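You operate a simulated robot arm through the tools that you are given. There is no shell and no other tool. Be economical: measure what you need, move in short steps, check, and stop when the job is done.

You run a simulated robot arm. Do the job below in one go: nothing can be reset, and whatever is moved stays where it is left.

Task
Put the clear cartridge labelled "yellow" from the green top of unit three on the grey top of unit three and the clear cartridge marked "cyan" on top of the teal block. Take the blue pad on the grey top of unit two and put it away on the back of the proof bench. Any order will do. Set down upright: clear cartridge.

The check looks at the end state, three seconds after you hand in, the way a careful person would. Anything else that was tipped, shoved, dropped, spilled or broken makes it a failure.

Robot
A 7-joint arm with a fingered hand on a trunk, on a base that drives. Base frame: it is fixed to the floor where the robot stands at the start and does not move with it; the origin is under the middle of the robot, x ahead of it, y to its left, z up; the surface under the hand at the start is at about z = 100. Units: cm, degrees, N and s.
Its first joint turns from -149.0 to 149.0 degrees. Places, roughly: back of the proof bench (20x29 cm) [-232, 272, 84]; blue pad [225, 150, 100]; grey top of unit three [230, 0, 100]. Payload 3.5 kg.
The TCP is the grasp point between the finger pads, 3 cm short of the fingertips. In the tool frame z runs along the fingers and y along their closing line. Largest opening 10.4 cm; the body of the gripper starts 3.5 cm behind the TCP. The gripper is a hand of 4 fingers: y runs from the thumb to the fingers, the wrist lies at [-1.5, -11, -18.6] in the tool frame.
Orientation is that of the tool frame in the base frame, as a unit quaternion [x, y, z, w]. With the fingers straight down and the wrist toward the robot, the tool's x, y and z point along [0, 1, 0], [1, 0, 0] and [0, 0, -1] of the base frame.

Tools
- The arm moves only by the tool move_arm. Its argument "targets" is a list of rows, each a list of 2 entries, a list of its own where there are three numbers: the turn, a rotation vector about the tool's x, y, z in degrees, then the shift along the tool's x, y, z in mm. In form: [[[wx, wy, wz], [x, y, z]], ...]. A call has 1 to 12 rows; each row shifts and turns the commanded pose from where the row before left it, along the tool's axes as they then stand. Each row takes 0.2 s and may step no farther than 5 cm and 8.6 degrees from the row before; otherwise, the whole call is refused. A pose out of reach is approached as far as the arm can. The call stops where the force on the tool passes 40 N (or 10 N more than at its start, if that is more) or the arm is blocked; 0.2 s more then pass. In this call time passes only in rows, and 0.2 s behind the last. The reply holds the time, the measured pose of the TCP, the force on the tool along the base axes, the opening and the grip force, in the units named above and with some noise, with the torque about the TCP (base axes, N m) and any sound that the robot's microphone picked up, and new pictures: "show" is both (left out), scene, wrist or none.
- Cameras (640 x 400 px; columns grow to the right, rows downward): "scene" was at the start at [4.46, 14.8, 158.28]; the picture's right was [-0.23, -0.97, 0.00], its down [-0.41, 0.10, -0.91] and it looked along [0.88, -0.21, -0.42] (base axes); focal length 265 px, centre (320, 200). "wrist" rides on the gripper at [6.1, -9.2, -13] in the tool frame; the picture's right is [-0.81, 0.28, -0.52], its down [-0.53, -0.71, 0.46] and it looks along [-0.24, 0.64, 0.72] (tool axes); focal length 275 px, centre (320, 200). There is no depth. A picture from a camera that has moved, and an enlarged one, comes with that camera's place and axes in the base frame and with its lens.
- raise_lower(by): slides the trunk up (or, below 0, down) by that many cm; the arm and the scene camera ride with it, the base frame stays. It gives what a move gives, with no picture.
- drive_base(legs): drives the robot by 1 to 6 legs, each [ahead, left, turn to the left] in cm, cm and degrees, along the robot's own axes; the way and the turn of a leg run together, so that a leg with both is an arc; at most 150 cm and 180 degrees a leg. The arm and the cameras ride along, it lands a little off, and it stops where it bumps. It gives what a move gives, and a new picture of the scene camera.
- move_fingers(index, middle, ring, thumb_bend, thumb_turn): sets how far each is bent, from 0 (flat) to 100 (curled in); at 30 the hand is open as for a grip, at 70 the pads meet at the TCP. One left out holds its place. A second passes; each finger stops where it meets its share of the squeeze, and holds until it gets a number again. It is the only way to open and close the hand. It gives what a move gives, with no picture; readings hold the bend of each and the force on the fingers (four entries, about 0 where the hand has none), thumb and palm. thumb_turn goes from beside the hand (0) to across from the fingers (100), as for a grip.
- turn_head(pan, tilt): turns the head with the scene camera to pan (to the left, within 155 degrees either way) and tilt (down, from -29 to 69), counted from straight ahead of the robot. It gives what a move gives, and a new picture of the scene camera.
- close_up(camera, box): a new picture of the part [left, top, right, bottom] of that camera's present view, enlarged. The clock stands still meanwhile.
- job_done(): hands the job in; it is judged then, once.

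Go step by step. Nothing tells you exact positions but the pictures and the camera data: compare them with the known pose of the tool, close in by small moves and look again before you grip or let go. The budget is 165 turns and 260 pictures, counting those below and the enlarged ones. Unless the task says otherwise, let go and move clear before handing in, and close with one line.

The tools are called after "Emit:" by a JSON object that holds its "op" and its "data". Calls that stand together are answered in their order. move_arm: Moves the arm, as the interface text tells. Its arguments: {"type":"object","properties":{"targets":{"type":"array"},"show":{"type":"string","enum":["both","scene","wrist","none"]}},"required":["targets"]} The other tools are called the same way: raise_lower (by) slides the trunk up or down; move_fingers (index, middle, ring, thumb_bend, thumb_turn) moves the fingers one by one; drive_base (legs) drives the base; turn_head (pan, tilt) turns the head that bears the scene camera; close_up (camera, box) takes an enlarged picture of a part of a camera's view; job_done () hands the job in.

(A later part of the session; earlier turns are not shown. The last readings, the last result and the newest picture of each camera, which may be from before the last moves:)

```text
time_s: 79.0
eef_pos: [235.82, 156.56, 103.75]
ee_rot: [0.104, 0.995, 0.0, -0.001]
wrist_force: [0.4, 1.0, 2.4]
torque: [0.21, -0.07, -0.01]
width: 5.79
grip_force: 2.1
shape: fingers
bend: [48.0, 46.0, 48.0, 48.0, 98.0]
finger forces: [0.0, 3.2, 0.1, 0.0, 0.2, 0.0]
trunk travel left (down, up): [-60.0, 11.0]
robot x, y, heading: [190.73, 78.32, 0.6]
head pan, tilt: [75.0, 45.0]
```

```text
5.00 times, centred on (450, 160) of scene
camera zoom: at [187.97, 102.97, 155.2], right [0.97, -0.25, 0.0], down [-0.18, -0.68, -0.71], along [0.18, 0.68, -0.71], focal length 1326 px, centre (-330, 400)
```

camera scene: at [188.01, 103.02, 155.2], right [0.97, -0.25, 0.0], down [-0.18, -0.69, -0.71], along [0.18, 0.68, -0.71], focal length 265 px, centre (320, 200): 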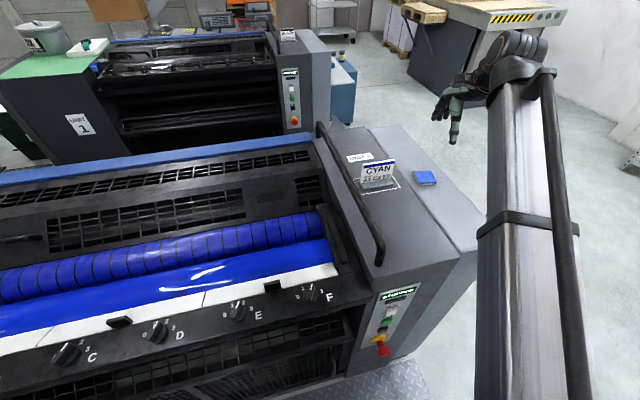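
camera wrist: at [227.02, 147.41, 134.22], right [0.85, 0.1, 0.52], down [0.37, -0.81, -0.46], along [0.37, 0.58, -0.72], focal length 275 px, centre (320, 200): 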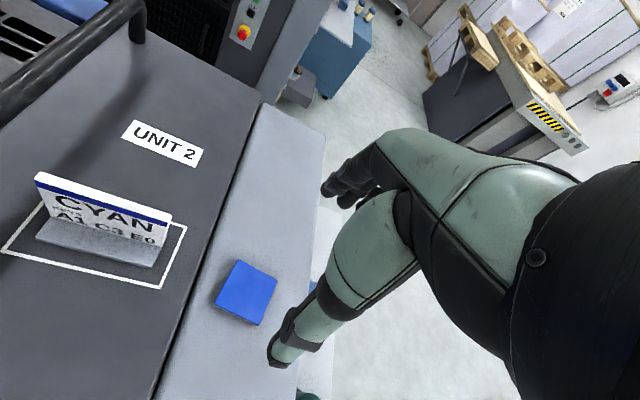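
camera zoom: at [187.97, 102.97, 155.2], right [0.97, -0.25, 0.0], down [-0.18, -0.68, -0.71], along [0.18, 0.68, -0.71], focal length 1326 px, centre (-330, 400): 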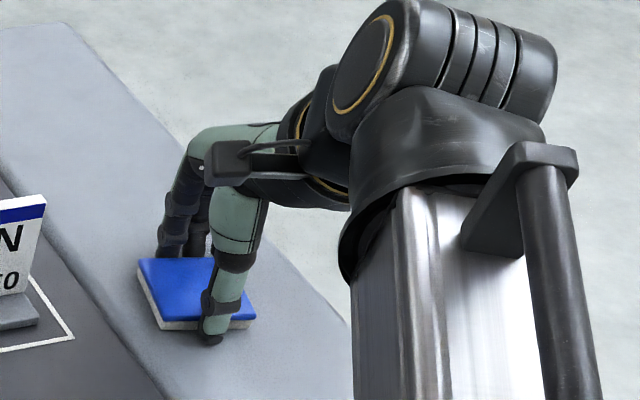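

Light contact only; close further.

Emit:
{"op": "move_fingers", "data": {"index": 58, "middle": 58, "ring": 54, "thumb_bend": 58}}

Emit:
{"op": "close_up", "data": {"camera": "scene", "box": [400, 120, 500, 200]}}

Emit:
{"op": "close_up", "data": {"camera": "wrist", "box": [160, 160, 440, 380]}}

```text
time_s: 80.0
eef_pos: [235.81, 156.55, 103.89]
ee_rot: [0.105, 0.995, 0.0, 0.0]
wrist_force: [0.2, 2.0, 4.7]
torque: [0.19, -0.08, 0.04]
width: 5.39
grip_force: 10.9
shape: fingers
bend: [51.0, 52.0, 52.0, 49.0, 97.0]
finger forces: [4.2, 7.7, 1.1, 0.0, 7.8, 0.1]
trunk travel left (down, up): [-60.0, 11.0]
robot x, y, heading: [190.7, 78.38, 0.8]
head pan, tilt: [75.0, 45.0]
```

```text
5.00 times, centred on (450, 160) of scene
camera zoom: at [187.96, 102.97, 155.2], right [0.97, -0.25, 0.0], down [-0.18, -0.68, -0.71], along [0.18, 0.68, -0.71], focal length 1326 px, centre (-330, 400)
```

zoom: 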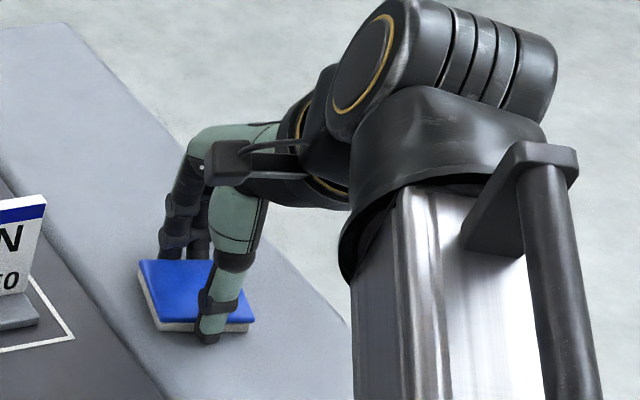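

```text
1.82 times, centred on (300, 270) of wrist
camera zoom: at [227.99, 148.76, 116.75], right [0.85, 0.1, 0.52], down [0.37, -0.81, -0.46], along [0.37, 0.58, -0.72], focal length 500 px, centre (356, 73)
```

zoom: 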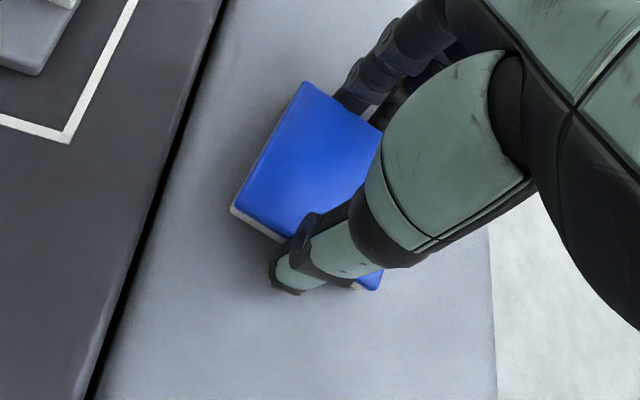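

Index, middle, ring and thumb all press on the pad. I lift slowly and look.

Emit:
{"op": "move_arm", "data": {"targets": [[[0, 0, 0], [0, 0, -10]], [[0, 0, 0], [0, 0, -20]], [[0, 0, 0], [0, 0, -20]]], "show": "wrist"}}

Emit:
{"op": "close_up", "data": {"camera": "scene", "box": [400, 100, 500, 200]}}

```text
time_s: 80.8
eef_pos: [235.89, 156.64, 108.88]
ee_rot: [0.105, 0.995, -0.001, -0.001]
wrist_force: [0.0, -0.2, -0.7]
torque: [0.01, 0.01, 0.0]
width: 5.37
grip_force: 7.9
shape: fingers
bend: [51.0, 53.0, 53.0, 49.0, 96.0]
finger forces: [4.0, 3.5, 0.8, 0.1, 8.4, 0.0]
trunk travel left (down, up): [-60.0, 11.0]
robot x, y, heading: [190.69, 78.58, 0.6]
head pan, tilt: [75.0, 45.0]
camera wrist: at [228.05, 148.8, 121.89], right [0.85, 0.1, 0.52], down [0.37, -0.81, -0.46], along [0.37, 0.58, -0.73], focal length 275 px, centre (320, 200)
```

wrist: 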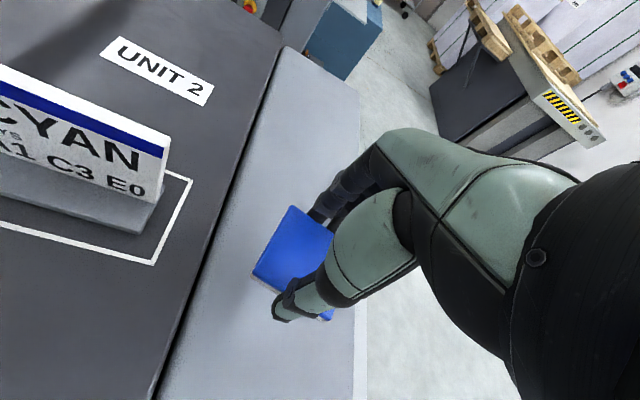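

```text
4.00 times, centred on (450, 150) of scene
camera zoom: at [187.99, 102.99, 155.19], right [0.97, -0.25, 0.0], down [-0.18, -0.68, -0.71], along [0.18, 0.68, -0.71], focal length 1061 px, centre (-200, 400)
```

zoom: 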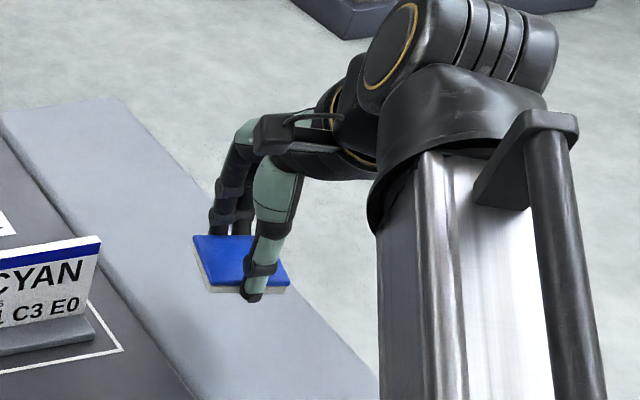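

Pad is held level. Lift high and retract.

Emit:
{"op": "move_arm", "data": {"targets": [[[0, 0, 0], [0, 0, -45]], [[0, 0, 0], [0, 0, -45]], [[0, 0, 0], [0, 0, -45]], [[0, 0, 0], [2, -10, -40]], [[0, 0, 0], [2, -10, -40]], [[0, 0, 0], [2, -10, -40]], [[0, 0, 0], [13, -41, 0]], [[0, 0, 0], [13, -41, 0]], [[0, 0, 0], [13, -41, 0]], [[0, 0, 0], [13, -41, 0]], [[0, 0, 0], [13, -41, 0]]], "show": "none"}}

Emit:
{"op": "move_arm", "data": {"targets": [[[0, 0, 4.4], [-49, -2, 0]], [[0, 0, 4.4], [-49, -2, 0]], [[0, 0, 4.4], [-49, -2, 0]], [[0, 0, 4.4], [-49, -2, 0]], [[0, 0, 4.4], [-49, -2, 0]], [[0, 0, 4.4], [-49, -2, 0]], [[0, 0, 4.4], [-49, -2, 0]], [[0, 0, 4.4], [-49, -2, 0]], [[0, 0, 4.4], [-49, -2, 0]], [[0, 0, 4.4], [-49, -2, 0]], [[0, 0, 4.4], [-49, -2, 0]], [[0, 0, 4.4], [-49, -2, 0]]], "show": "both"}}

```text
time_s: 83.2
eef_pos: [224.18, 135.07, 134.62]
ee_rot: [0.105, 0.995, -0.001, 0.0]
wrist_force: [0.0, -0.7, -0.5]
torque: [0.03, 0.0, -0.01]
width: 5.39
grip_force: 7.8
shape: fingers
bend: [51.0, 53.0, 53.0, 49.0, 96.0]
finger forces: [4.1, 3.6, 0.8, 0.0, 8.2, 0.0]
trunk travel left (down, up): [-60.0, 11.0]
robot x, y, heading: [190.74, 78.3, 0.5]
head pan, tilt: [75.0, 45.0]
```

```text
time_s: 85.8
eef_pos: [268.48, 99.61, 133.81]
ee_rot: [0.536, 0.844, 0.0, 0.001]
wrist_force: [-0.7, 0.1, -1.1]
torque: [0.02, 0.0, 0.02]
width: 5.36
grip_force: 7.7
shape: fingers
bend: [51.0, 53.0, 53.0, 49.0, 96.0]
finger forces: [3.8, 3.3, 0.7, 0.0, 8.0, 0.0]
trunk travel left (down, up): [-60.0, 11.0]
robot x, y, heading: [190.21, 78.15, 0.4]
head pan, tilt: [75.0, 45.0]
camera scene: at [188.01, 102.95, 155.21], right [0.97, -0.25, 0.0], down [-0.18, -0.68, -0.71], along [0.18, 0.69, -0.71], focal length 265 px, centre (320, 200)
camera wrist: at [257.73, 101.11, 146.86], right [0.59, -0.62, 0.52], down [-0.42, -0.79, -0.46], along [0.69, 0.05, -0.72], focal length 275 px, centre (320, 200)
```

scene: 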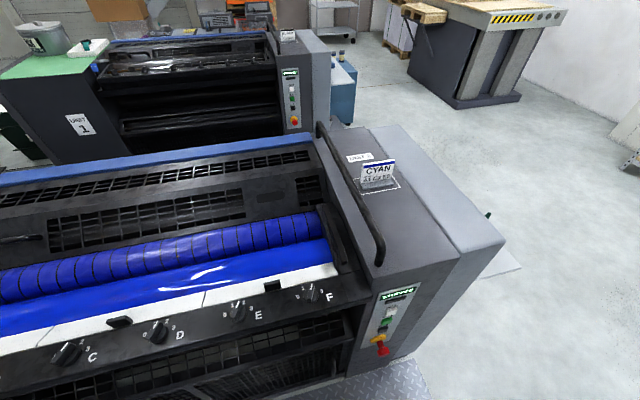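
wrist: 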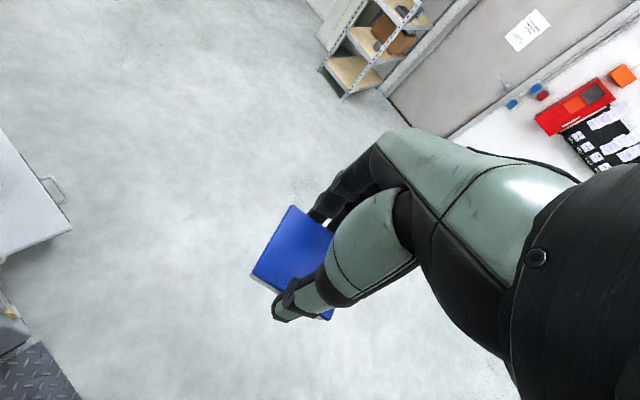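

Bring the hand to straight ahead at short radius, then back out of the aisle.

Emit:
{"op": "move_arm", "data": {"targets": [[[0, 0, 5], [-22, -42, 0]], [[0, 0, 5], [-26, -41, 0]], [[0, 0, 5], [-26, -41, 0]], [[0, 0, 5], [-28, -40, 0]], [[0, 0, 5], [-30, -38, 0]]], "show": "none"}}

Emit:
{"op": "drive_base", "data": {"legs": [[-150, 1, -0.5], [-45, 0, 0]]}}

Emit:
{"op": "turn_head", "data": {"pan": 130, "tilt": 25}}

```text
time_s: 87.0
eef_pos: [252.31, 81.64, 134.19]
ee_rot: [0.707, 0.707, 0.0, 0.0]
wrist_force: [-0.1, 0.5, -0.2]
torque: [0.0, 0.0, 0.0]
width: 5.36
grip_force: 7.3
shape: fingers
bend: [51.0, 53.0, 53.0, 49.0, 96.0]
finger forces: [3.9, 3.4, 0.7, 0.0, 7.9, 0.0]
trunk travel left (down, up): [-60.0, 11.0]
robot x, y, heading: [190.98, 78.28, 0.5]
head pan, tilt: [75.0, 45.0]
```

```text
refused: leg 1 is longer than a leg can be; nothing moved
```

```text
time_s: 88.3
eef_pos: [252.6, 81.69, 134.28]
ee_rot: [0.706, 0.708, 0.0, 0.0]
wrist_force: [0.2, -0.7, -0.3]
torque: [0.01, 0.01, -0.02]
width: 5.35
grip_force: 7.8
shape: fingers
bend: [51.0, 53.0, 53.0, 49.0, 96.0]
finger forces: [3.8, 3.4, 0.7, 0.0, 7.9, 0.0]
trunk travel left (down, up): [-60.0, 11.0]
robot x, y, heading: [190.63, 77.87, 0.6]
head pan, tilt: [130.0, 25.0]
camera scene: at [179.98, 102.11, 158.25], right [0.76, 0.65, 0.0], down [0.27, -0.32, -0.91], along [-0.59, 0.69, -0.42], focal length 265 px, centre (320, 200)
```

scene: 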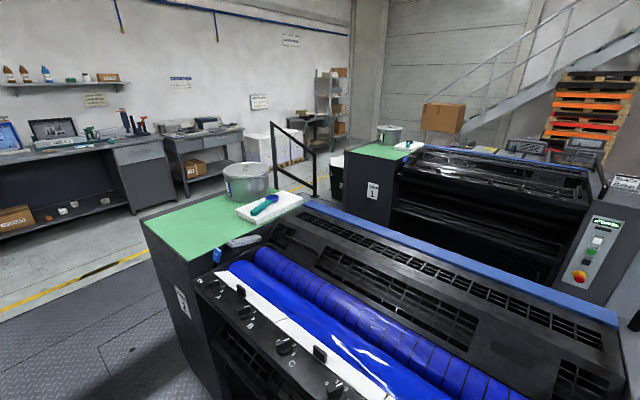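

The leg was a hair too long; I drive back in two shorter legs.

Emit:
{"op": "drive_base", "data": {"legs": [[-100, 1, -0.5], [-90, 0, 0]]}}

Emit:
{"op": "turn_head", "data": {"pan": 138, "tilt": 25}}

Emit:
{"op": "turn_head", "data": {"pan": 120, "tilt": 55}}

```text
time_s: 97.8
eef_pos: [63.08, 81.67, 134.15]
ee_rot: [0.703, 0.711, 0.0, 0.0]
wrist_force: [0.2, -0.3, -0.6]
torque: [-0.01, 0.02, -0.01]
width: 5.34
grip_force: 7.6
shape: fingers
bend: [51.0, 53.0, 53.0, 49.0, 96.0]
finger forces: [3.9, 3.4, 0.7, 0.0, 7.9, 0.0]
trunk travel left (down, up): [-60.0, 11.0]
robot x, y, heading: [1.0, 77.64, 0.9]
head pan, tilt: [130.0, 25.0]
camera scene: at [-9.66, 101.4, 158.26], right [0.75, 0.66, 0.0], down [0.28, -0.32, -0.91], along [-0.6, 0.68, -0.42], focal length 265 px, centre (320, 200)
```

scene: 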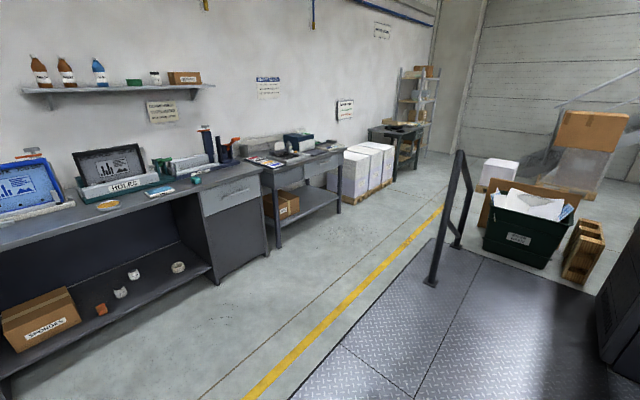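

```text
time_s: 98.5
eef_pos: [63.16, 81.77, 134.27]
ee_rot: [0.703, 0.711, 0.0, 0.001]
wrist_force: [-0.7, -0.5, -0.6]
torque: [-0.01, -0.01, -0.01]
width: 5.38
grip_force: 8.0
shape: fingers
bend: [51.0, 53.0, 53.0, 49.0, 96.0]
finger forces: [4.0, 3.3, 0.8, 0.0, 7.9, 0.0]
trunk travel left (down, up): [-60.0, 11.0]
robot x, y, heading: [1.5, 77.42, 1.1]
head pan, tilt: [138.0, 25.0]
camera scene: at [-10.53, 100.5, 158.26], right [0.65, 0.76, 0.0], down [0.32, -0.28, -0.91], along [-0.69, 0.59, -0.42], focal length 265 px, centre (320, 200)
```

scene: 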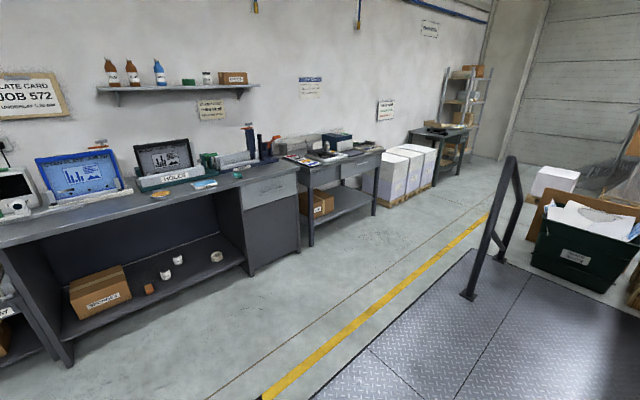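

```text
time_s: 99.4
eef_pos: [63.16, 81.56, 134.26]
ee_rot: [0.703, 0.711, 0.001, 0.0]
wrist_force: [-0.3, -0.8, -0.5]
torque: [-0.01, 0.01, 0.02]
width: 5.35
grip_force: 8.0
shape: fingers
bend: [51.0, 53.0, 53.0, 49.0, 96.0]
finger forces: [3.9, 3.2, 0.7, 0.0, 7.9, 0.1]
trunk travel left (down, up): [-60.0, 11.0]
robot x, y, heading: [1.11, 77.83, 1.1]
head pan, tilt: [120.0, 55.0]
camera scene: at [-7.3, 100.64, 153.86], right [0.86, 0.52, 0.0], down [0.42, -0.7, -0.57], along [-0.3, 0.49, -0.82], focal length 265 px, centre (320, 200)
```

scene: 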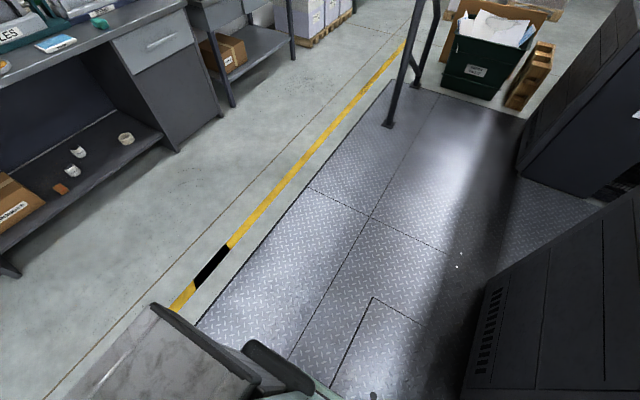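

The floor seems flush past the plate edge. I zoom in on the proof bench.

Emit:
{"op": "turn_head", "data": {"pan": 138, "tilt": 20}}

Emit:
{"op": "close_up", "data": {"camera": "scene", "box": [240, 130, 400, 240]}}

```text
time_s: 100.4
eef_pos: [63.12, 81.66, 134.19]
ee_rot: [0.703, 0.711, 0.0, 0.0]
wrist_force: [0.2, -0.7, -0.6]
torque: [-0.03, 0.01, 0.0]
width: 5.35
grip_force: 8.3
shape: fingers
bend: [51.0, 53.0, 53.0, 49.0, 96.0]
finger forces: [3.9, 3.3, 0.7, 0.0, 7.8, 0.0]
trunk travel left (down, up): [-60.0, 11.0]
robot x, y, heading: [1.71, 77.99, 1.1]
head pan, tilt: [138.0, 20.0]
camera scene: at [-10.6, 100.56, 159.06], right [0.65, 0.76, 0.0], down [0.26, -0.22, -0.94], along [-0.71, 0.61, -0.34], focal length 265 px, centre (320, 200)
```

scene: 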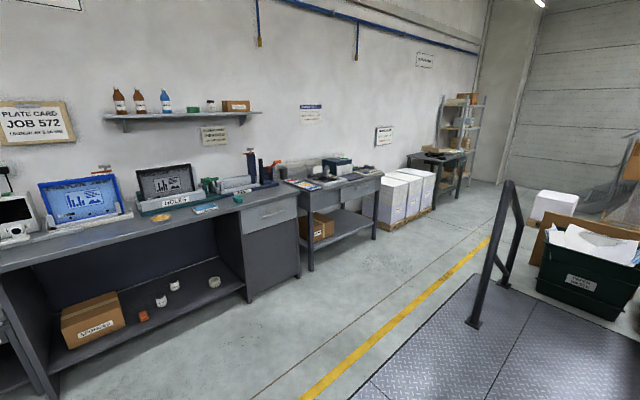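

```text
3.64 times, centred on (320, 185) of scene
camera zoom: at [-10.6, 100.56, 159.06], right [0.65, 0.76, 0.0], down [0.26, -0.22, -0.94], along [-0.71, 0.61, -0.34], focal length 964 px, centre (320, 254)
```

zoom: 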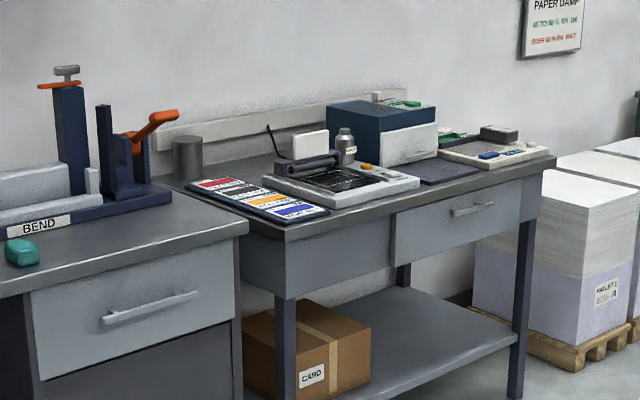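

The proof bench spans x≈-183…-245, y≈235…350; its back-left area near (-232,272) seems partly free. I back off the plate and turn to face along +y.

Emit:
{"op": "drive_base", "data": {"legs": [[-110, 0, 0]]}}

Emit:
{"op": "turn_head", "data": {"pan": 90, "tilt": 30}}

```text
time_s: 106.1
eef_pos: [-47.57, 79.48, 134.16]
ee_rot: [0.706, 0.708, 0.0, 0.0]
wrist_force: [0.3, -0.2, -0.6]
torque: [-0.01, 0.0, -0.01]
width: 5.39
grip_force: 7.2
shape: fingers
bend: [51.0, 53.0, 53.0, 49.0, 96.0]
finger forces: [3.9, 3.3, 0.7, 0.1, 7.8, 0.1]
trunk travel left (down, up): [-60.0, 11.0]
robot x, y, heading: [-109.13, 76.08, 0.7]
head pan, tilt: [138.0, 20.0]
camera scene: at [-120.94, 99.06, 159.06], right [0.66, 0.75, 0.0], down [0.26, -0.23, -0.94], along [-0.7, 0.62, -0.34], focal length 265 px, centre (320, 200)
```

scene: 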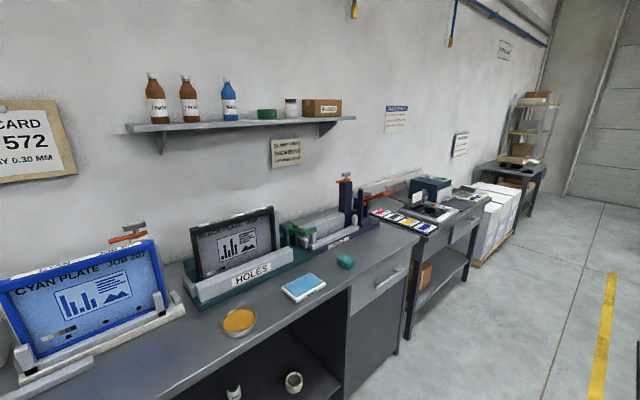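

```text
time_s: 107.2
eef_pos: [-47.5, 79.49, 134.06]
ee_rot: [0.706, 0.709, -0.001, 0.0]
wrist_force: [-0.3, 0.5, -1.0]
torque: [0.01, -0.01, 0.0]
width: 5.37
grip_force: 7.6
shape: fingers
bend: [51.0, 53.0, 53.0, 49.0, 96.0]
finger forces: [3.9, 3.3, 0.7, 0.0, 7.9, 0.1]
trunk travel left (down, up): [-60.0, 11.0]
robot x, y, heading: [-109.0, 76.28, 0.4]
head pan, tilt: [90.0, 30.0]
camera scene: at [-114.03, 101.94, 157.46], right [1.0, 0.01, 0.0], down [0.01, -0.5, -0.87], along [-0.01, 0.87, -0.5], focal length 265 px, centre (320, 200)
```

scene: 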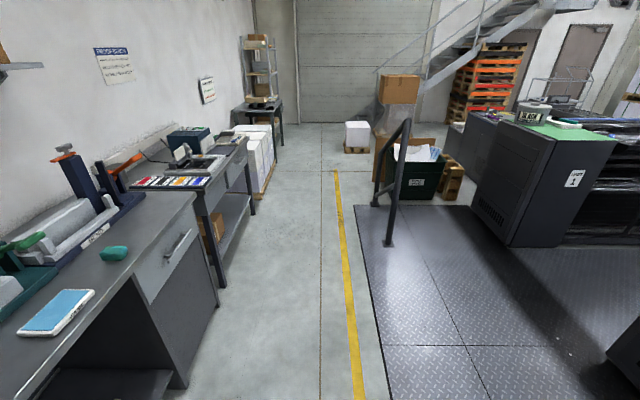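

Level floor and clear lane. Turn left 90° in place and drive up along the benches.

Emit:
{"op": "drive_base", "data": {"legs": [[0, 0, 89.5], [140, 0, 0], [50, 0, 0]]}}

Emit:
{"op": "turn_head", "data": {"pan": 90, "tilt": 35}}

Emit:
{"op": "close_up", "data": {"camera": "scene", "box": [180, 100, 460, 275]}}

```text
time_s: 120.8
eef_pos: [-113.85, 331.34, 134.15]
ee_rot: [0.006, 1.0, 0.0, 0.001]
wrist_force: [0.2, -0.4, -1.4]
torque: [0.0, 0.0, -0.01]
width: 5.33
grip_force: 7.6
shape: fingers
bend: [52.0, 54.0, 53.0, 49.0, 96.0]
finger forces: [3.7, 3.1, 0.6, 0.0, 7.3, 0.0]
trunk travel left (down, up): [-60.0, 11.0]
robot x, y, heading: [-111.51, 269.44, 89.6]
head pan, tilt: [90.0, 30.0]
camera scene: at [-137.49, 265.06, 157.46], right [0.01, 1.0, 0.0], down [0.5, 0.0, -0.87], along [-0.87, 0.0, -0.5], focal length 265 px, centre (320, 200)
```

scene: 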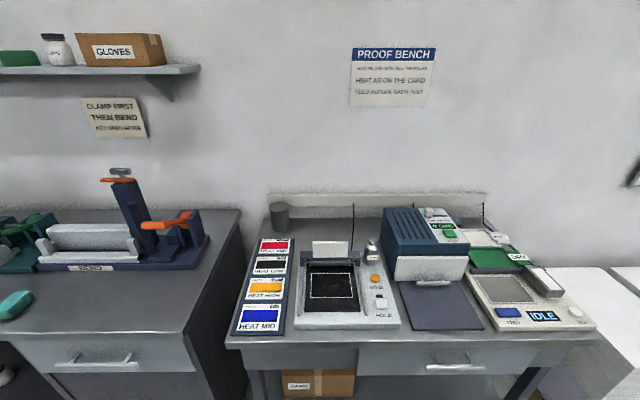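

```text
time_s: 121.4
eef_pos: [-113.93, 331.29, 134.02]
ee_rot: [0.007, 1.0, 0.0, 0.0]
wrist_force: [-0.1, 0.1, -1.3]
torque: [-0.02, 0.01, 0.0]
width: 5.31
grip_force: 7.6
shape: fingers
bend: [52.0, 54.0, 53.0, 49.0, 96.0]
finger forces: [3.8, 3.1, 0.5, 0.0, 7.4, 0.0]
trunk travel left (down, up): [-60.0, 11.0]
robot x, y, heading: [-111.49, 269.45, 89.3]
head pan, tilt: [90.0, 35.0]
camera scene: at [-137.25, 265.02, 156.68], right [0.01, 1.0, 0.0], down [0.57, 0.0, -0.82], along [-0.82, 0.0, -0.57], focal length 265 px, centre (320, 200)
```

scene: 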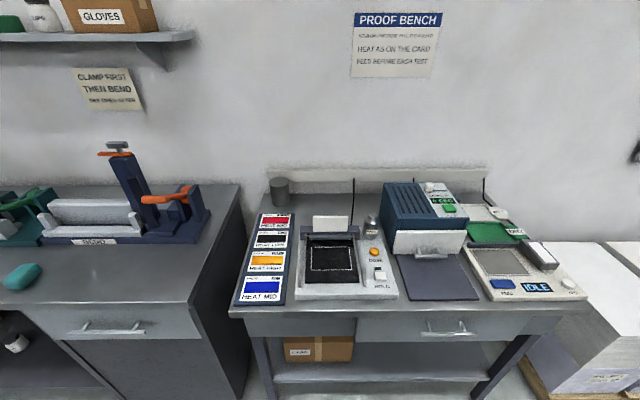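

```text
2.29 times, centred on (320, 188) of scene
camera zoom: at [-137.25, 265.02, 156.68], right [0.01, 1.0, 0.0], down [0.57, 0.0, -0.82], along [-0.82, 0.0, -0.57], focal length 606 px, centre (320, 229)
```

zoom: 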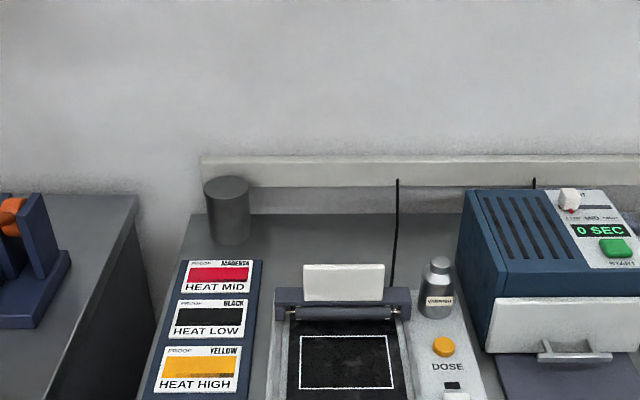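

The free strip at the back of the bench lies between the small cup (y≈246) and the blue heater (y≈293), around (-235,265). I turn to face the bench and move in.

Emit:
{"op": "drive_base", "data": {"legs": [[0, 0, 90.5], [28, 3, 0]]}}

Emit:
{"op": "turn_head", "data": {"pan": 0, "tilt": 40}}

Emit:
{"op": "close_up", "data": {"camera": "wrist", "box": [0, 0, 640, 400]}}

```text
time_s: 127.2
eef_pos: [-201.27, 262.65, 134.1]
ee_rot: [0.708, -0.706, 0.0, 0.0]
wrist_force: [1.6, 0.6, -1.0]
torque: [0.02, 0.02, 0.02]
width: 5.3
grip_force: 6.6
shape: fingers
bend: [52.0, 54.0, 53.0, 50.0, 96.0]
finger forces: [3.4, 2.9, 0.4, 0.0, 6.9, 0.0]
trunk travel left (down, up): [-60.0, 11.0]
robot x, y, heading: [-139.16, 266.15, -179.6]
head pan, tilt: [90.0, 35.0]
camera scene: at [-134.68, 240.3, 156.68], right [-1.0, -0.01, 0.0], down [0.0, 0.57, -0.82], along [0.01, -0.82, -0.57], focal length 265 px, centre (320, 200)
```

scene: 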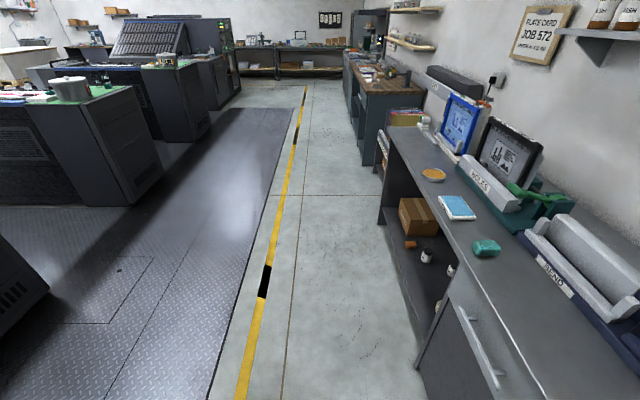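

```text
time_s: 128.9
eef_pos: [-201.11, 262.75, 134.18]
ee_rot: [0.708, -0.707, 0.001, 0.0]
wrist_force: [0.1, 0.5, 0.0]
torque: [-0.01, 0.03, 0.02]
width: 5.28
grip_force: 7.0
shape: fingers
bend: [52.0, 54.0, 53.0, 50.0, 96.0]
finger forces: [3.5, 3.0, 0.5, 0.0, 6.9, 0.0]
trunk travel left (down, up): [-60.0, 11.0]
robot x, y, heading: [-139.28, 266.05, -179.6]
head pan, tilt: [0.0, 40.0]
camera scene: at [-143.18, 249.03, 155.93], right [-0.01, 1.0, 0.0], down [0.64, 0.01, -0.77], along [-0.77, -0.01, -0.64], focal length 265 px, centre (320, 200)
```

scene: 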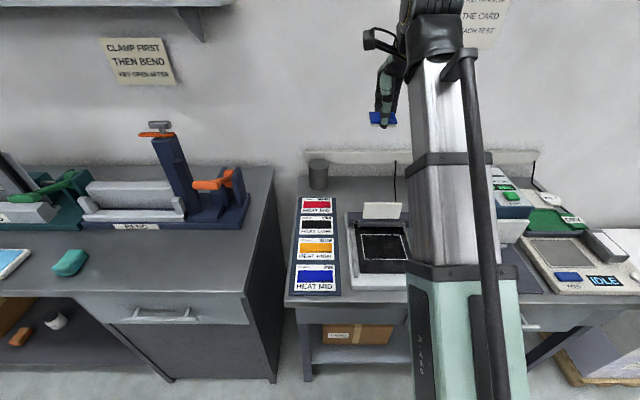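

```text
1.00 times, centred on (320, 200) of wrist (not enlarged: the box is as wide or as high as the picture)
camera zoom: at [-191.9, 256.55, 147.09], right [-0.28, 0.81, 0.52], down [0.71, 0.53, -0.46], along [-0.65, 0.24, -0.72], focal length 275 px, centre (320, 200)
```

zoom: 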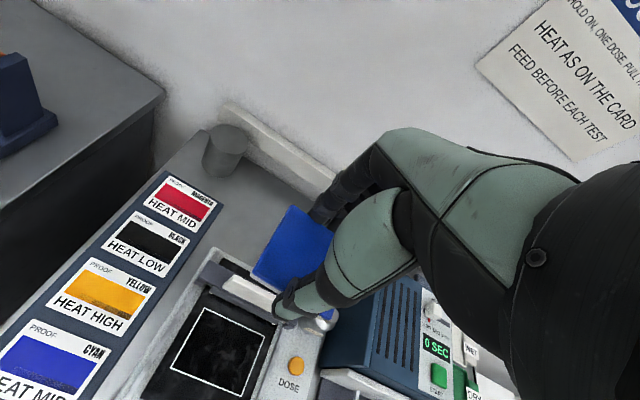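

I zoom on the free strip.

Emit:
{"op": "close_up", "data": {"camera": "scene", "box": [280, 130, 440, 250]}}

Emit:
{"op": "close_up", "data": {"camera": "wrist", "box": [160, 90, 380, 330]}}

```text
3.33 times, centred on (360, 190) of scene
camera zoom: at [-143.18, 249.03, 155.93], right [-0.01, 1.0, 0.0], down [0.64, 0.01, -0.77], along [-0.77, -0.01, -0.64], focal length 884 px, centre (187, 233)
```

zoom: 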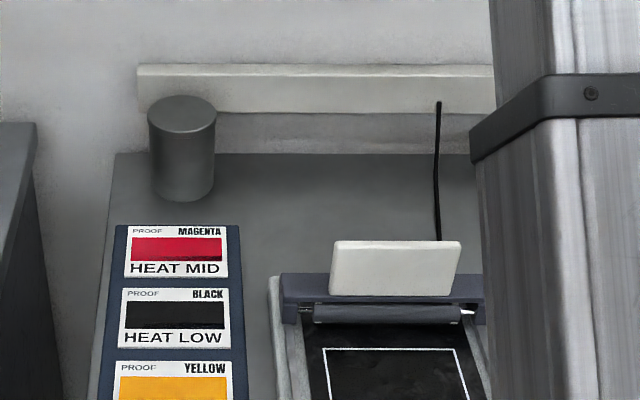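

```text
1.67 times, centred on (270, 210) of wrist
camera zoom: at [-191.9, 256.55, 147.09], right [-0.28, 0.81, 0.52], down [0.71, 0.53, -0.46], along [-0.65, 0.24, -0.72], focal length 459 px, centre (403, 183)
```

zoom: 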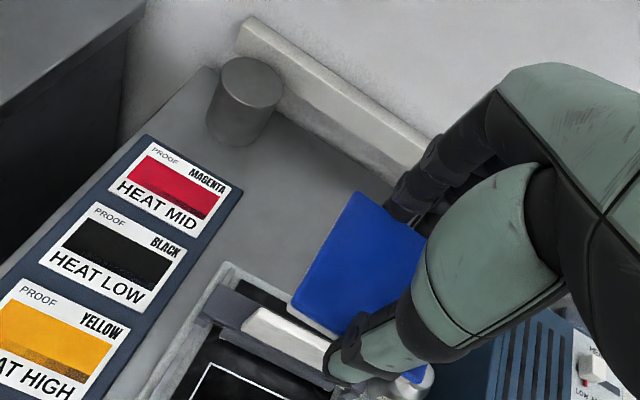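

Free spot chosen: pad centre about (-232,267) behind the press, clear of cup, card, cable and backboard. I lower the trunk 16 cm and move the hand forward.

Emit:
{"op": "raise_lower", "data": {"by": -16}}

Emit:
{"op": "move_arm", "data": {"targets": [[[0, 0, 0], [-8, 45, 0]], [[0, 0, 0], [-8, 45, 0]], [[0, 0, 0], [-8, 45, 0]], [[0, 0, 0], [-8, 45, 0]], [[0, 0, 0], [-8, 35, 20]]]}}

```text
time_s: 130.7
eef_pos: [-201.2, 262.75, 118.18]
ee_rot: [0.708, -0.707, 0.0, 0.0]
wrist_force: [0.0, 0.1, -0.8]
torque: [0.0, 0.01, 0.0]
width: 5.31
grip_force: 7.2
shape: fingers
bend: [52.0, 54.0, 53.0, 50.0, 96.0]
finger forces: [3.4, 3.0, 0.3, 0.0, 6.9, 0.0]
trunk travel left (down, up): [-44.0, 27.0]
robot x, y, heading: [-139.22, 265.59, -179.5]
head pan, tilt: [0.0, 40.0]
```

```text
time_s: 131.9
eef_pos: [-222.53, 266.42, 116.22]
ee_rot: [0.707, -0.707, 0.0, 0.0]
wrist_force: [0.6, -0.4, -0.2]
torque: [0.01, -0.02, -0.01]
width: 5.25
grip_force: 6.9
shape: fingers
bend: [52.0, 54.0, 53.0, 50.0, 96.0]
finger forces: [3.6, 3.0, 0.4, 0.0, 7.0, 0.1]
trunk travel left (down, up): [-44.0, 27.0]
robot x, y, heading: [-139.36, 266.16, -179.2]
head pan, tilt: [0.0, 40.0]
camera scene: at [-143.19, 249.03, 139.93], right [-0.01, 1.0, 0.0], down [0.64, 0.01, -0.77], along [-0.77, -0.01, -0.64], focal length 265 px, centre (320, 200)
camera wrist: at [-213.32, 260.24, 129.19], right [-0.28, 0.81, 0.52], down [0.71, 0.53, -0.46], along [-0.65, 0.24, -0.72], focal length 275 px, centre (320, 200)
```

scene: 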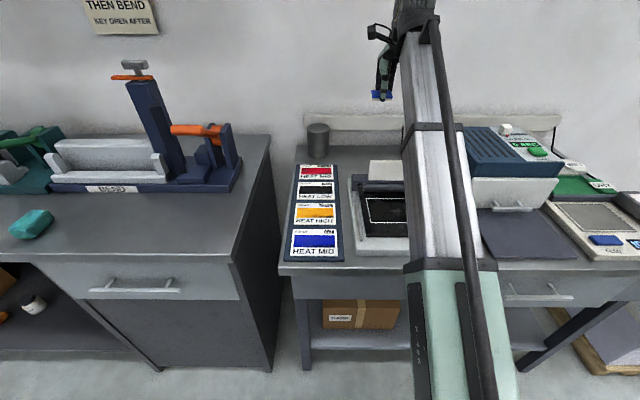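
wrist: 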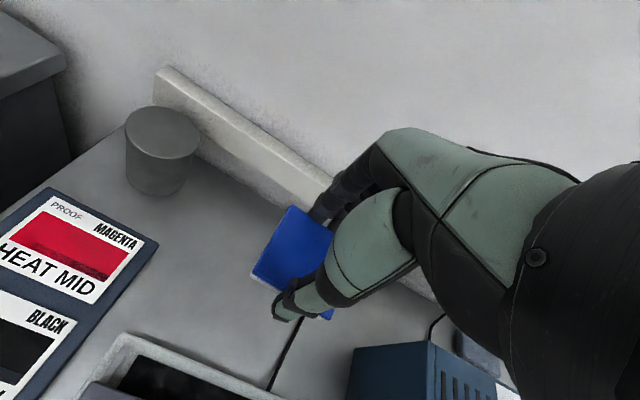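

Projection of (-232,266.5) falls on free bench. Advance while descending to about 2 cm above.

Emit:
{"op": "move_arm", "data": {"targets": [[[0, 0, 0], [0, 32, 35]], [[0, 0, 0], [0, 32, 35]], [[0, 0, 0], [0, 31, 38]], [[0, 0, 0], [0, 0, 40]], [[0, 0, 0], [0, 0, 40]]]}}

Emit:
{"op": "close_up", "data": {"camera": "scene", "box": [290, 90, 470, 230]}}

```text
time_s: 133.1
eef_pos: [-231.94, 266.11, 97.55]
ee_rot: [0.708, -0.706, 0.0, 0.0]
wrist_force: [-0.4, -0.2, 0.1]
torque: [0.03, -0.02, -0.03]
width: 5.26
grip_force: 7.1
shape: fingers
bend: [52.0, 54.0, 53.0, 50.0, 96.0]
finger forces: [3.5, 2.8, 0.4, 0.0, 7.0, 0.1]
trunk travel left (down, up): [-44.0, 27.0]
robot x, y, heading: [-139.63, 266.09, -179.4]
head pan, tilt: [0.0, 40.0]
camera scene: at [-143.18, 249.03, 139.93], right [-0.01, 1.0, 0.0], down [0.64, 0.01, -0.77], along [-0.77, -0.01, -0.64], focal length 265 px, centre (320, 200)
camera wrist: at [-222.78, 259.99, 110.46], right [-0.28, 0.81, 0.52], down [0.71, 0.53, -0.46], along [-0.65, 0.24, -0.72], focal length 275 px, centre (320, 200)
```

scene: 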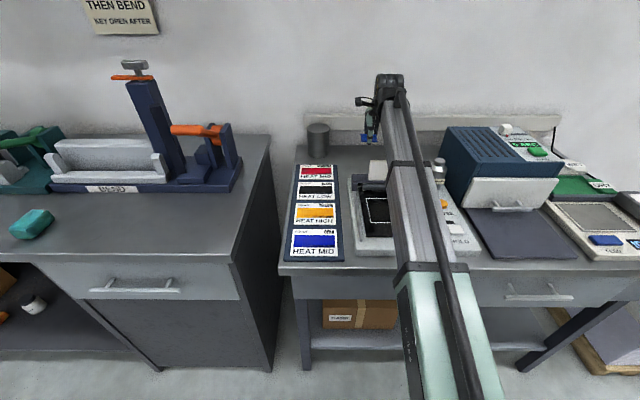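
wrist: 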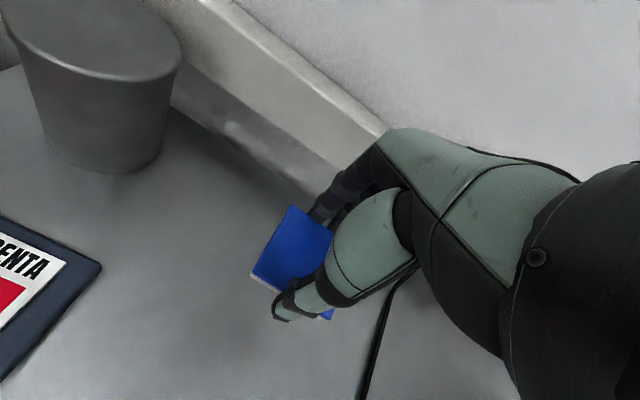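

```text
2.86 times, centred on (380, 160) of scene
camera zoom: at [-143.18, 249.03, 139.93], right [-0.01, 1.0, 0.0], down [0.64, 0.01, -0.77], along [-0.77, -0.01, -0.64], focal length 758 px, centre (149, 314)
```

zoom: 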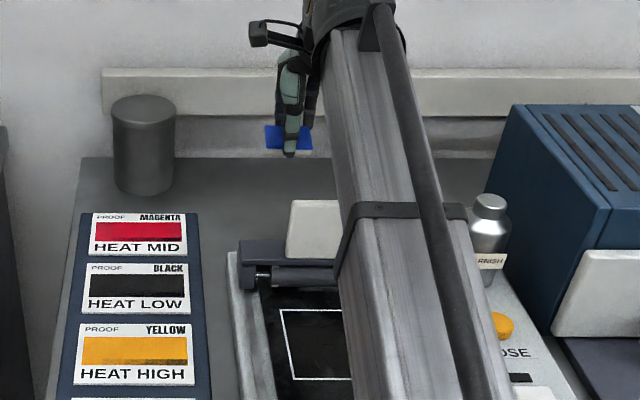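

The forearm slopes down toward the robot here, so to keep it clear of the press I raise the trunk and lower the arm instead.

Emit:
{"op": "raise_lower", "data": {"by": 20}}

Emit:
{"op": "move_arm", "data": {"targets": [[[0, 0, 0], [0, 0, 45]], [[0, 0, 0], [0, 0, 45]], [[0, 0, 0], [0, 0, 45]], [[0, 0, 0], [0, 0, 45]], [[0, 0, 0], [0, 0, 20]]]}}

Emit:
{"op": "close_up", "data": {"camera": "scene", "box": [290, 110, 470, 290]}}

```text
time_s: 135.3
eef_pos: [-232.21, 266.16, 117.48]
ee_rot: [0.707, -0.707, 0.0, 0.0]
wrist_force: [0.1, -0.7, -0.7]
torque: [0.02, -0.01, 0.01]
width: 5.27
grip_force: 6.8
shape: fingers
bend: [52.0, 54.0, 53.0, 50.0, 96.0]
finger forces: [3.6, 2.8, 0.4, 0.1, 6.9, 0.0]
trunk travel left (down, up): [-64.0, 7.0]
robot x, y, heading: [-139.43, 266.19, -179.5]
head pan, tilt: [0.0, 40.0]
```

```text
time_s: 136.5
eef_pos: [-232.16, 266.22, 97.5]
ee_rot: [0.708, -0.706, 0.0, 0.0]
wrist_force: [0.7, 0.2, 0.0]
torque: [0.0, 0.01, 0.02]
width: 5.26
grip_force: 7.4
shape: fingers
bend: [52.0, 54.0, 53.0, 50.0, 96.0]
finger forces: [3.6, 2.8, 0.4, 0.1, 6.8, 0.1]
trunk travel left (down, up): [-64.0, 7.0]
robot x, y, heading: [-139.26, 266.11, -179.3]
head pan, tilt: [0.0, 40.0]
camera scene: at [-143.2, 249.03, 159.93], right [-0.01, 1.0, 0.0], down [0.64, 0.01, -0.77], along [-0.77, -0.01, -0.64], focal length 265 px, centre (320, 200)
camera wrist: at [-222.87, 260.01, 110.42], right [-0.28, 0.81, 0.52], down [0.71, 0.53, -0.46], along [-0.65, 0.24, -0.72], focal length 275 px, centre (320, 200)
```

scene: 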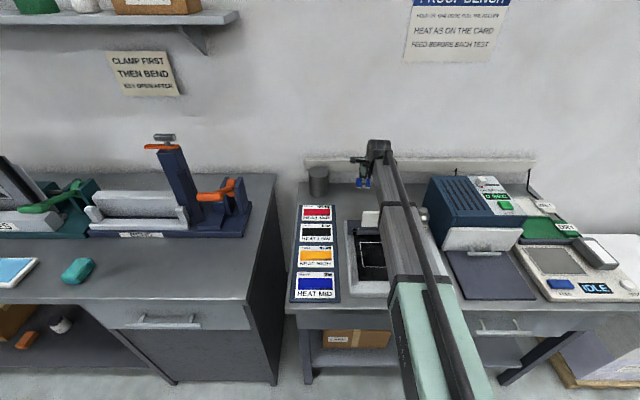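
wrist: 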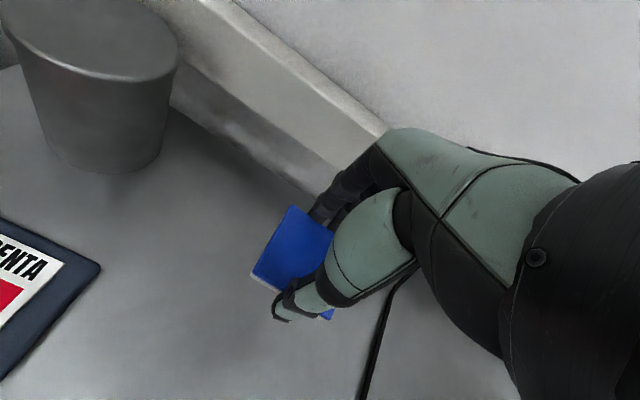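

```text
2.22 times, centred on (380, 200) of scene
camera zoom: at [-143.2, 249.03, 159.93], right [-0.01, 1.0, 0.0], down [0.64, 0.01, -0.77], along [-0.77, -0.01, -0.64], focal length 589 px, centre (187, 200)
```

zoom: 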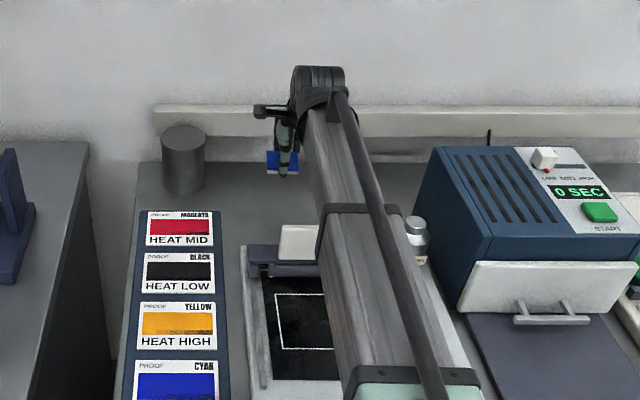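

Lowering toward the bench top in stages.

Emit:
{"op": "move_arm", "data": {"targets": [[[0, 0, 0], [0, 0, 35]], [[0, 0, 0], [0, 0, 25]]], "show": "wrist"}}

Emit:
{"op": "close_up", "data": {"camera": "scene", "box": [330, 110, 450, 230]}}

```text
time_s: 137.1
eef_pos: [-231.83, 265.68, 91.09]
ee_rot: [0.708, -0.707, 0.0, 0.0]
wrist_force: [0.3, 0.0, -1.1]
torque: [0.0, 0.01, 0.02]
width: 5.28
grip_force: 6.7
shape: fingers
bend: [52.0, 54.0, 53.0, 50.0, 96.0]
finger forces: [3.6, 2.9, 0.4, 0.0, 6.8, 0.0]
trunk travel left (down, up): [-64.0, 7.0]
robot x, y, heading: [-139.26, 266.19, -179.6]
head pan, tilt: [0.0, 40.0]
camera wrist: at [-222.58, 259.55, 104.03], right [-0.28, 0.81, 0.52], down [0.71, 0.53, -0.46], along [-0.65, 0.24, -0.72], focal length 275 px, centre (320, 200)
```

wrist: 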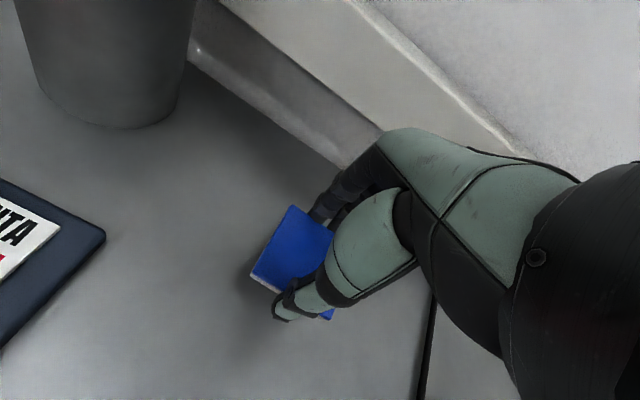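

```text
3.33 times, centred on (390, 170) of scene
camera zoom: at [-143.21, 249.03, 159.93], right [-0.01, 1.0, 0.0], down [0.64, 0.01, -0.77], along [-0.77, -0.01, -0.64], focal length 884 px, centre (87, 300)
```

zoom: 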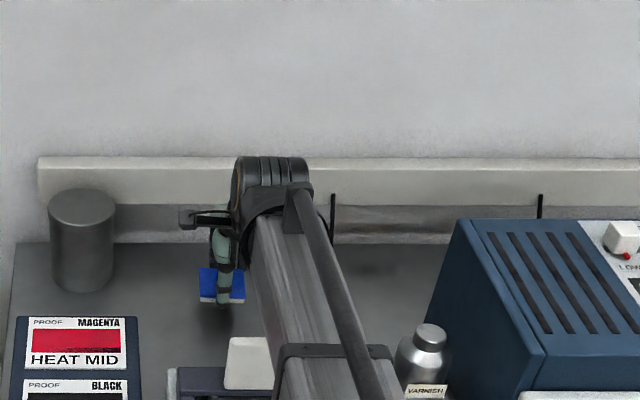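

Clear so far. Creep down.

Emit:
{"op": "move_arm", "data": {"targets": [[[0, 0, 0], [0, 0, 15]], [[0, 0, 0], [0, 0, 8]], [[0, 0, 0], [0, 0, 4]]], "show": "wrist"}}

```text
time_s: 137.9
eef_pos: [-232.0, 266.04, 88.73]
ee_rot: [0.707, -0.707, 0.0, 0.001]
wrist_force: [-0.3, 0.1, -1.2]
torque: [0.02, 0.01, 0.02]
width: 5.26
grip_force: 7.0
shape: fingers
bend: [52.0, 54.0, 53.0, 50.0, 96.0]
finger forces: [3.5, 2.9, 0.4, 0.0, 6.8, 0.1]
trunk travel left (down, up): [-64.0, 7.0]
robot x, y, heading: [-139.51, 265.97, -179.8]
head pan, tilt: [0.0, 40.0]
camera wrist: at [-222.71, 259.86, 101.67], right [-0.28, 0.81, 0.52], down [0.71, 0.53, -0.46], along [-0.65, 0.24, -0.72], focal length 275 px, centre (320, 200)
```

wrist: 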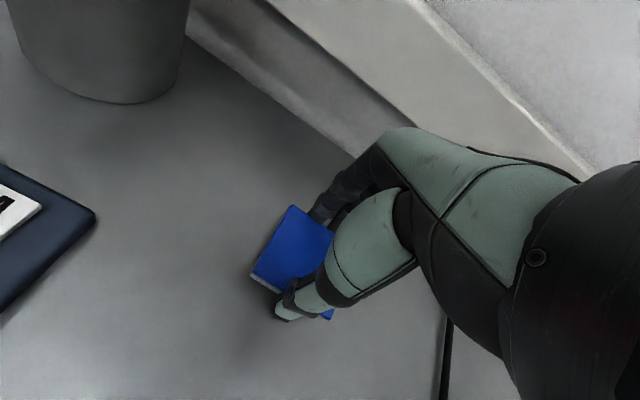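

Emit:
{"op": "move_arm", "data": {"targets": [[[0, 0, 0], [0, 0, 5]], [[0, 0, 0], [0, 0, 3]]], "show": "none"}}

Emit:
{"op": "close_up", "data": {"camera": "wrist", "box": [200, 180, 400, 340]}}

```text
time_s: 138.5
eef_pos: [-231.92, 266.13, 88.43]
ee_rot: [0.708, -0.707, -0.001, 0.001]
wrist_force: [-3.6, -1.8, 17.2]
torque: [0.06, 0.52, 0.05]
width: 5.29
grip_force: 14.9
shape: fingers
bend: [52.0, 52.0, 53.0, 50.0, 96.0]
finger forces: [3.9, 18.3, 0.6, 0.0, 6.9, 0.1]
trunk travel left (down, up): [-64.0, 7.0]
robot x, y, heading: [-139.25, 265.85, -179.4]
head pan, tilt: [0.0, 40.0]
```

```text
2.50 times, centred on (300, 260) of wrist
camera zoom: at [-222.63, 259.92, 101.29], right [-0.27, 0.81, 0.52], down [0.71, 0.53, -0.46], along [-0.65, 0.24, -0.72], focal length 688 px, centre (370, 50)
```

zoom: 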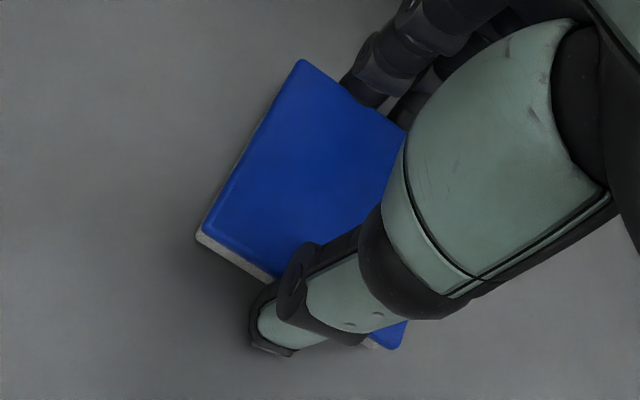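

The middle fingertip touches the bench; ease up 4 mm and open.

Emit:
{"op": "move_arm", "data": {"targets": [[[0, 0, 0], [0, 0, -5]]], "show": "none"}}

Emit:
{"op": "move_fingers", "data": {"index": 34, "middle": 34, "ring": 34, "thumb_bend": 34}}

Emit:
{"op": "close_up", "data": {"camera": "wrist", "box": [200, 180, 400, 340]}}

```text
time_s: 138.9
eef_pos: [-231.91, 266.14, 88.58]
ee_rot: [0.709, -0.706, 0.001, 0.0]
wrist_force: [0.6, -0.9, 2.7]
torque: [-0.06, 0.14, 0.03]
width: 5.25
grip_force: 8.7
shape: fingers
bend: [52.0, 53.0, 53.0, 50.0, 96.0]
finger forces: [3.7, 6.0, 0.5, 0.0, 7.3, 0.0]
trunk travel left (down, up): [-64.0, 7.0]
robot x, y, heading: [-139.37, 266.39, -179.6]
head pan, tilt: [0.0, 40.0]
```

```text
time_s: 139.9
eef_pos: [-232.06, 266.19, 88.61]
ee_rot: [0.708, -0.706, 0.0, 0.0]
wrist_force: [0.7, -0.2, -0.1]
torque: [0.0, -0.01, 0.0]
width: 9.27
grip_force: 0.1
shape: fingers
bend: [34.0, 34.0, 34.0, 34.0, 97.0]
finger forces: [0.1, 0.1, 0.0, 0.1, 0.0, 0.0]
trunk travel left (down, up): [-64.0, 7.0]
robot x, y, heading: [-139.08, 266.15, -179.5]
head pan, tilt: [0.0, 40.0]
```

```text
2.50 times, centred on (300, 260) of wrist
camera zoom: at [-222.75, 259.98, 101.55], right [-0.28, 0.81, 0.52], down [0.71, 0.53, -0.46], along [-0.65, 0.24, -0.72], focal length 688 px, centre (370, 50)
```

zoom: 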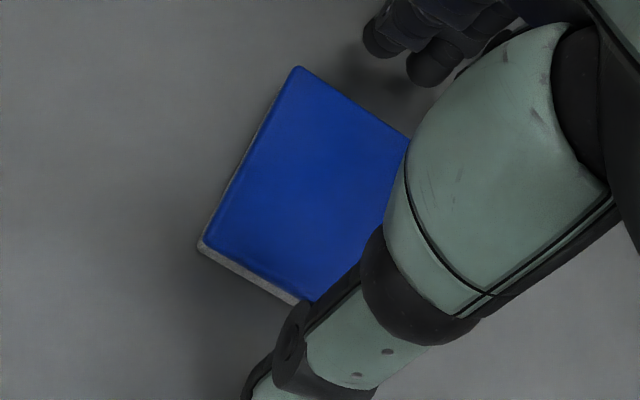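

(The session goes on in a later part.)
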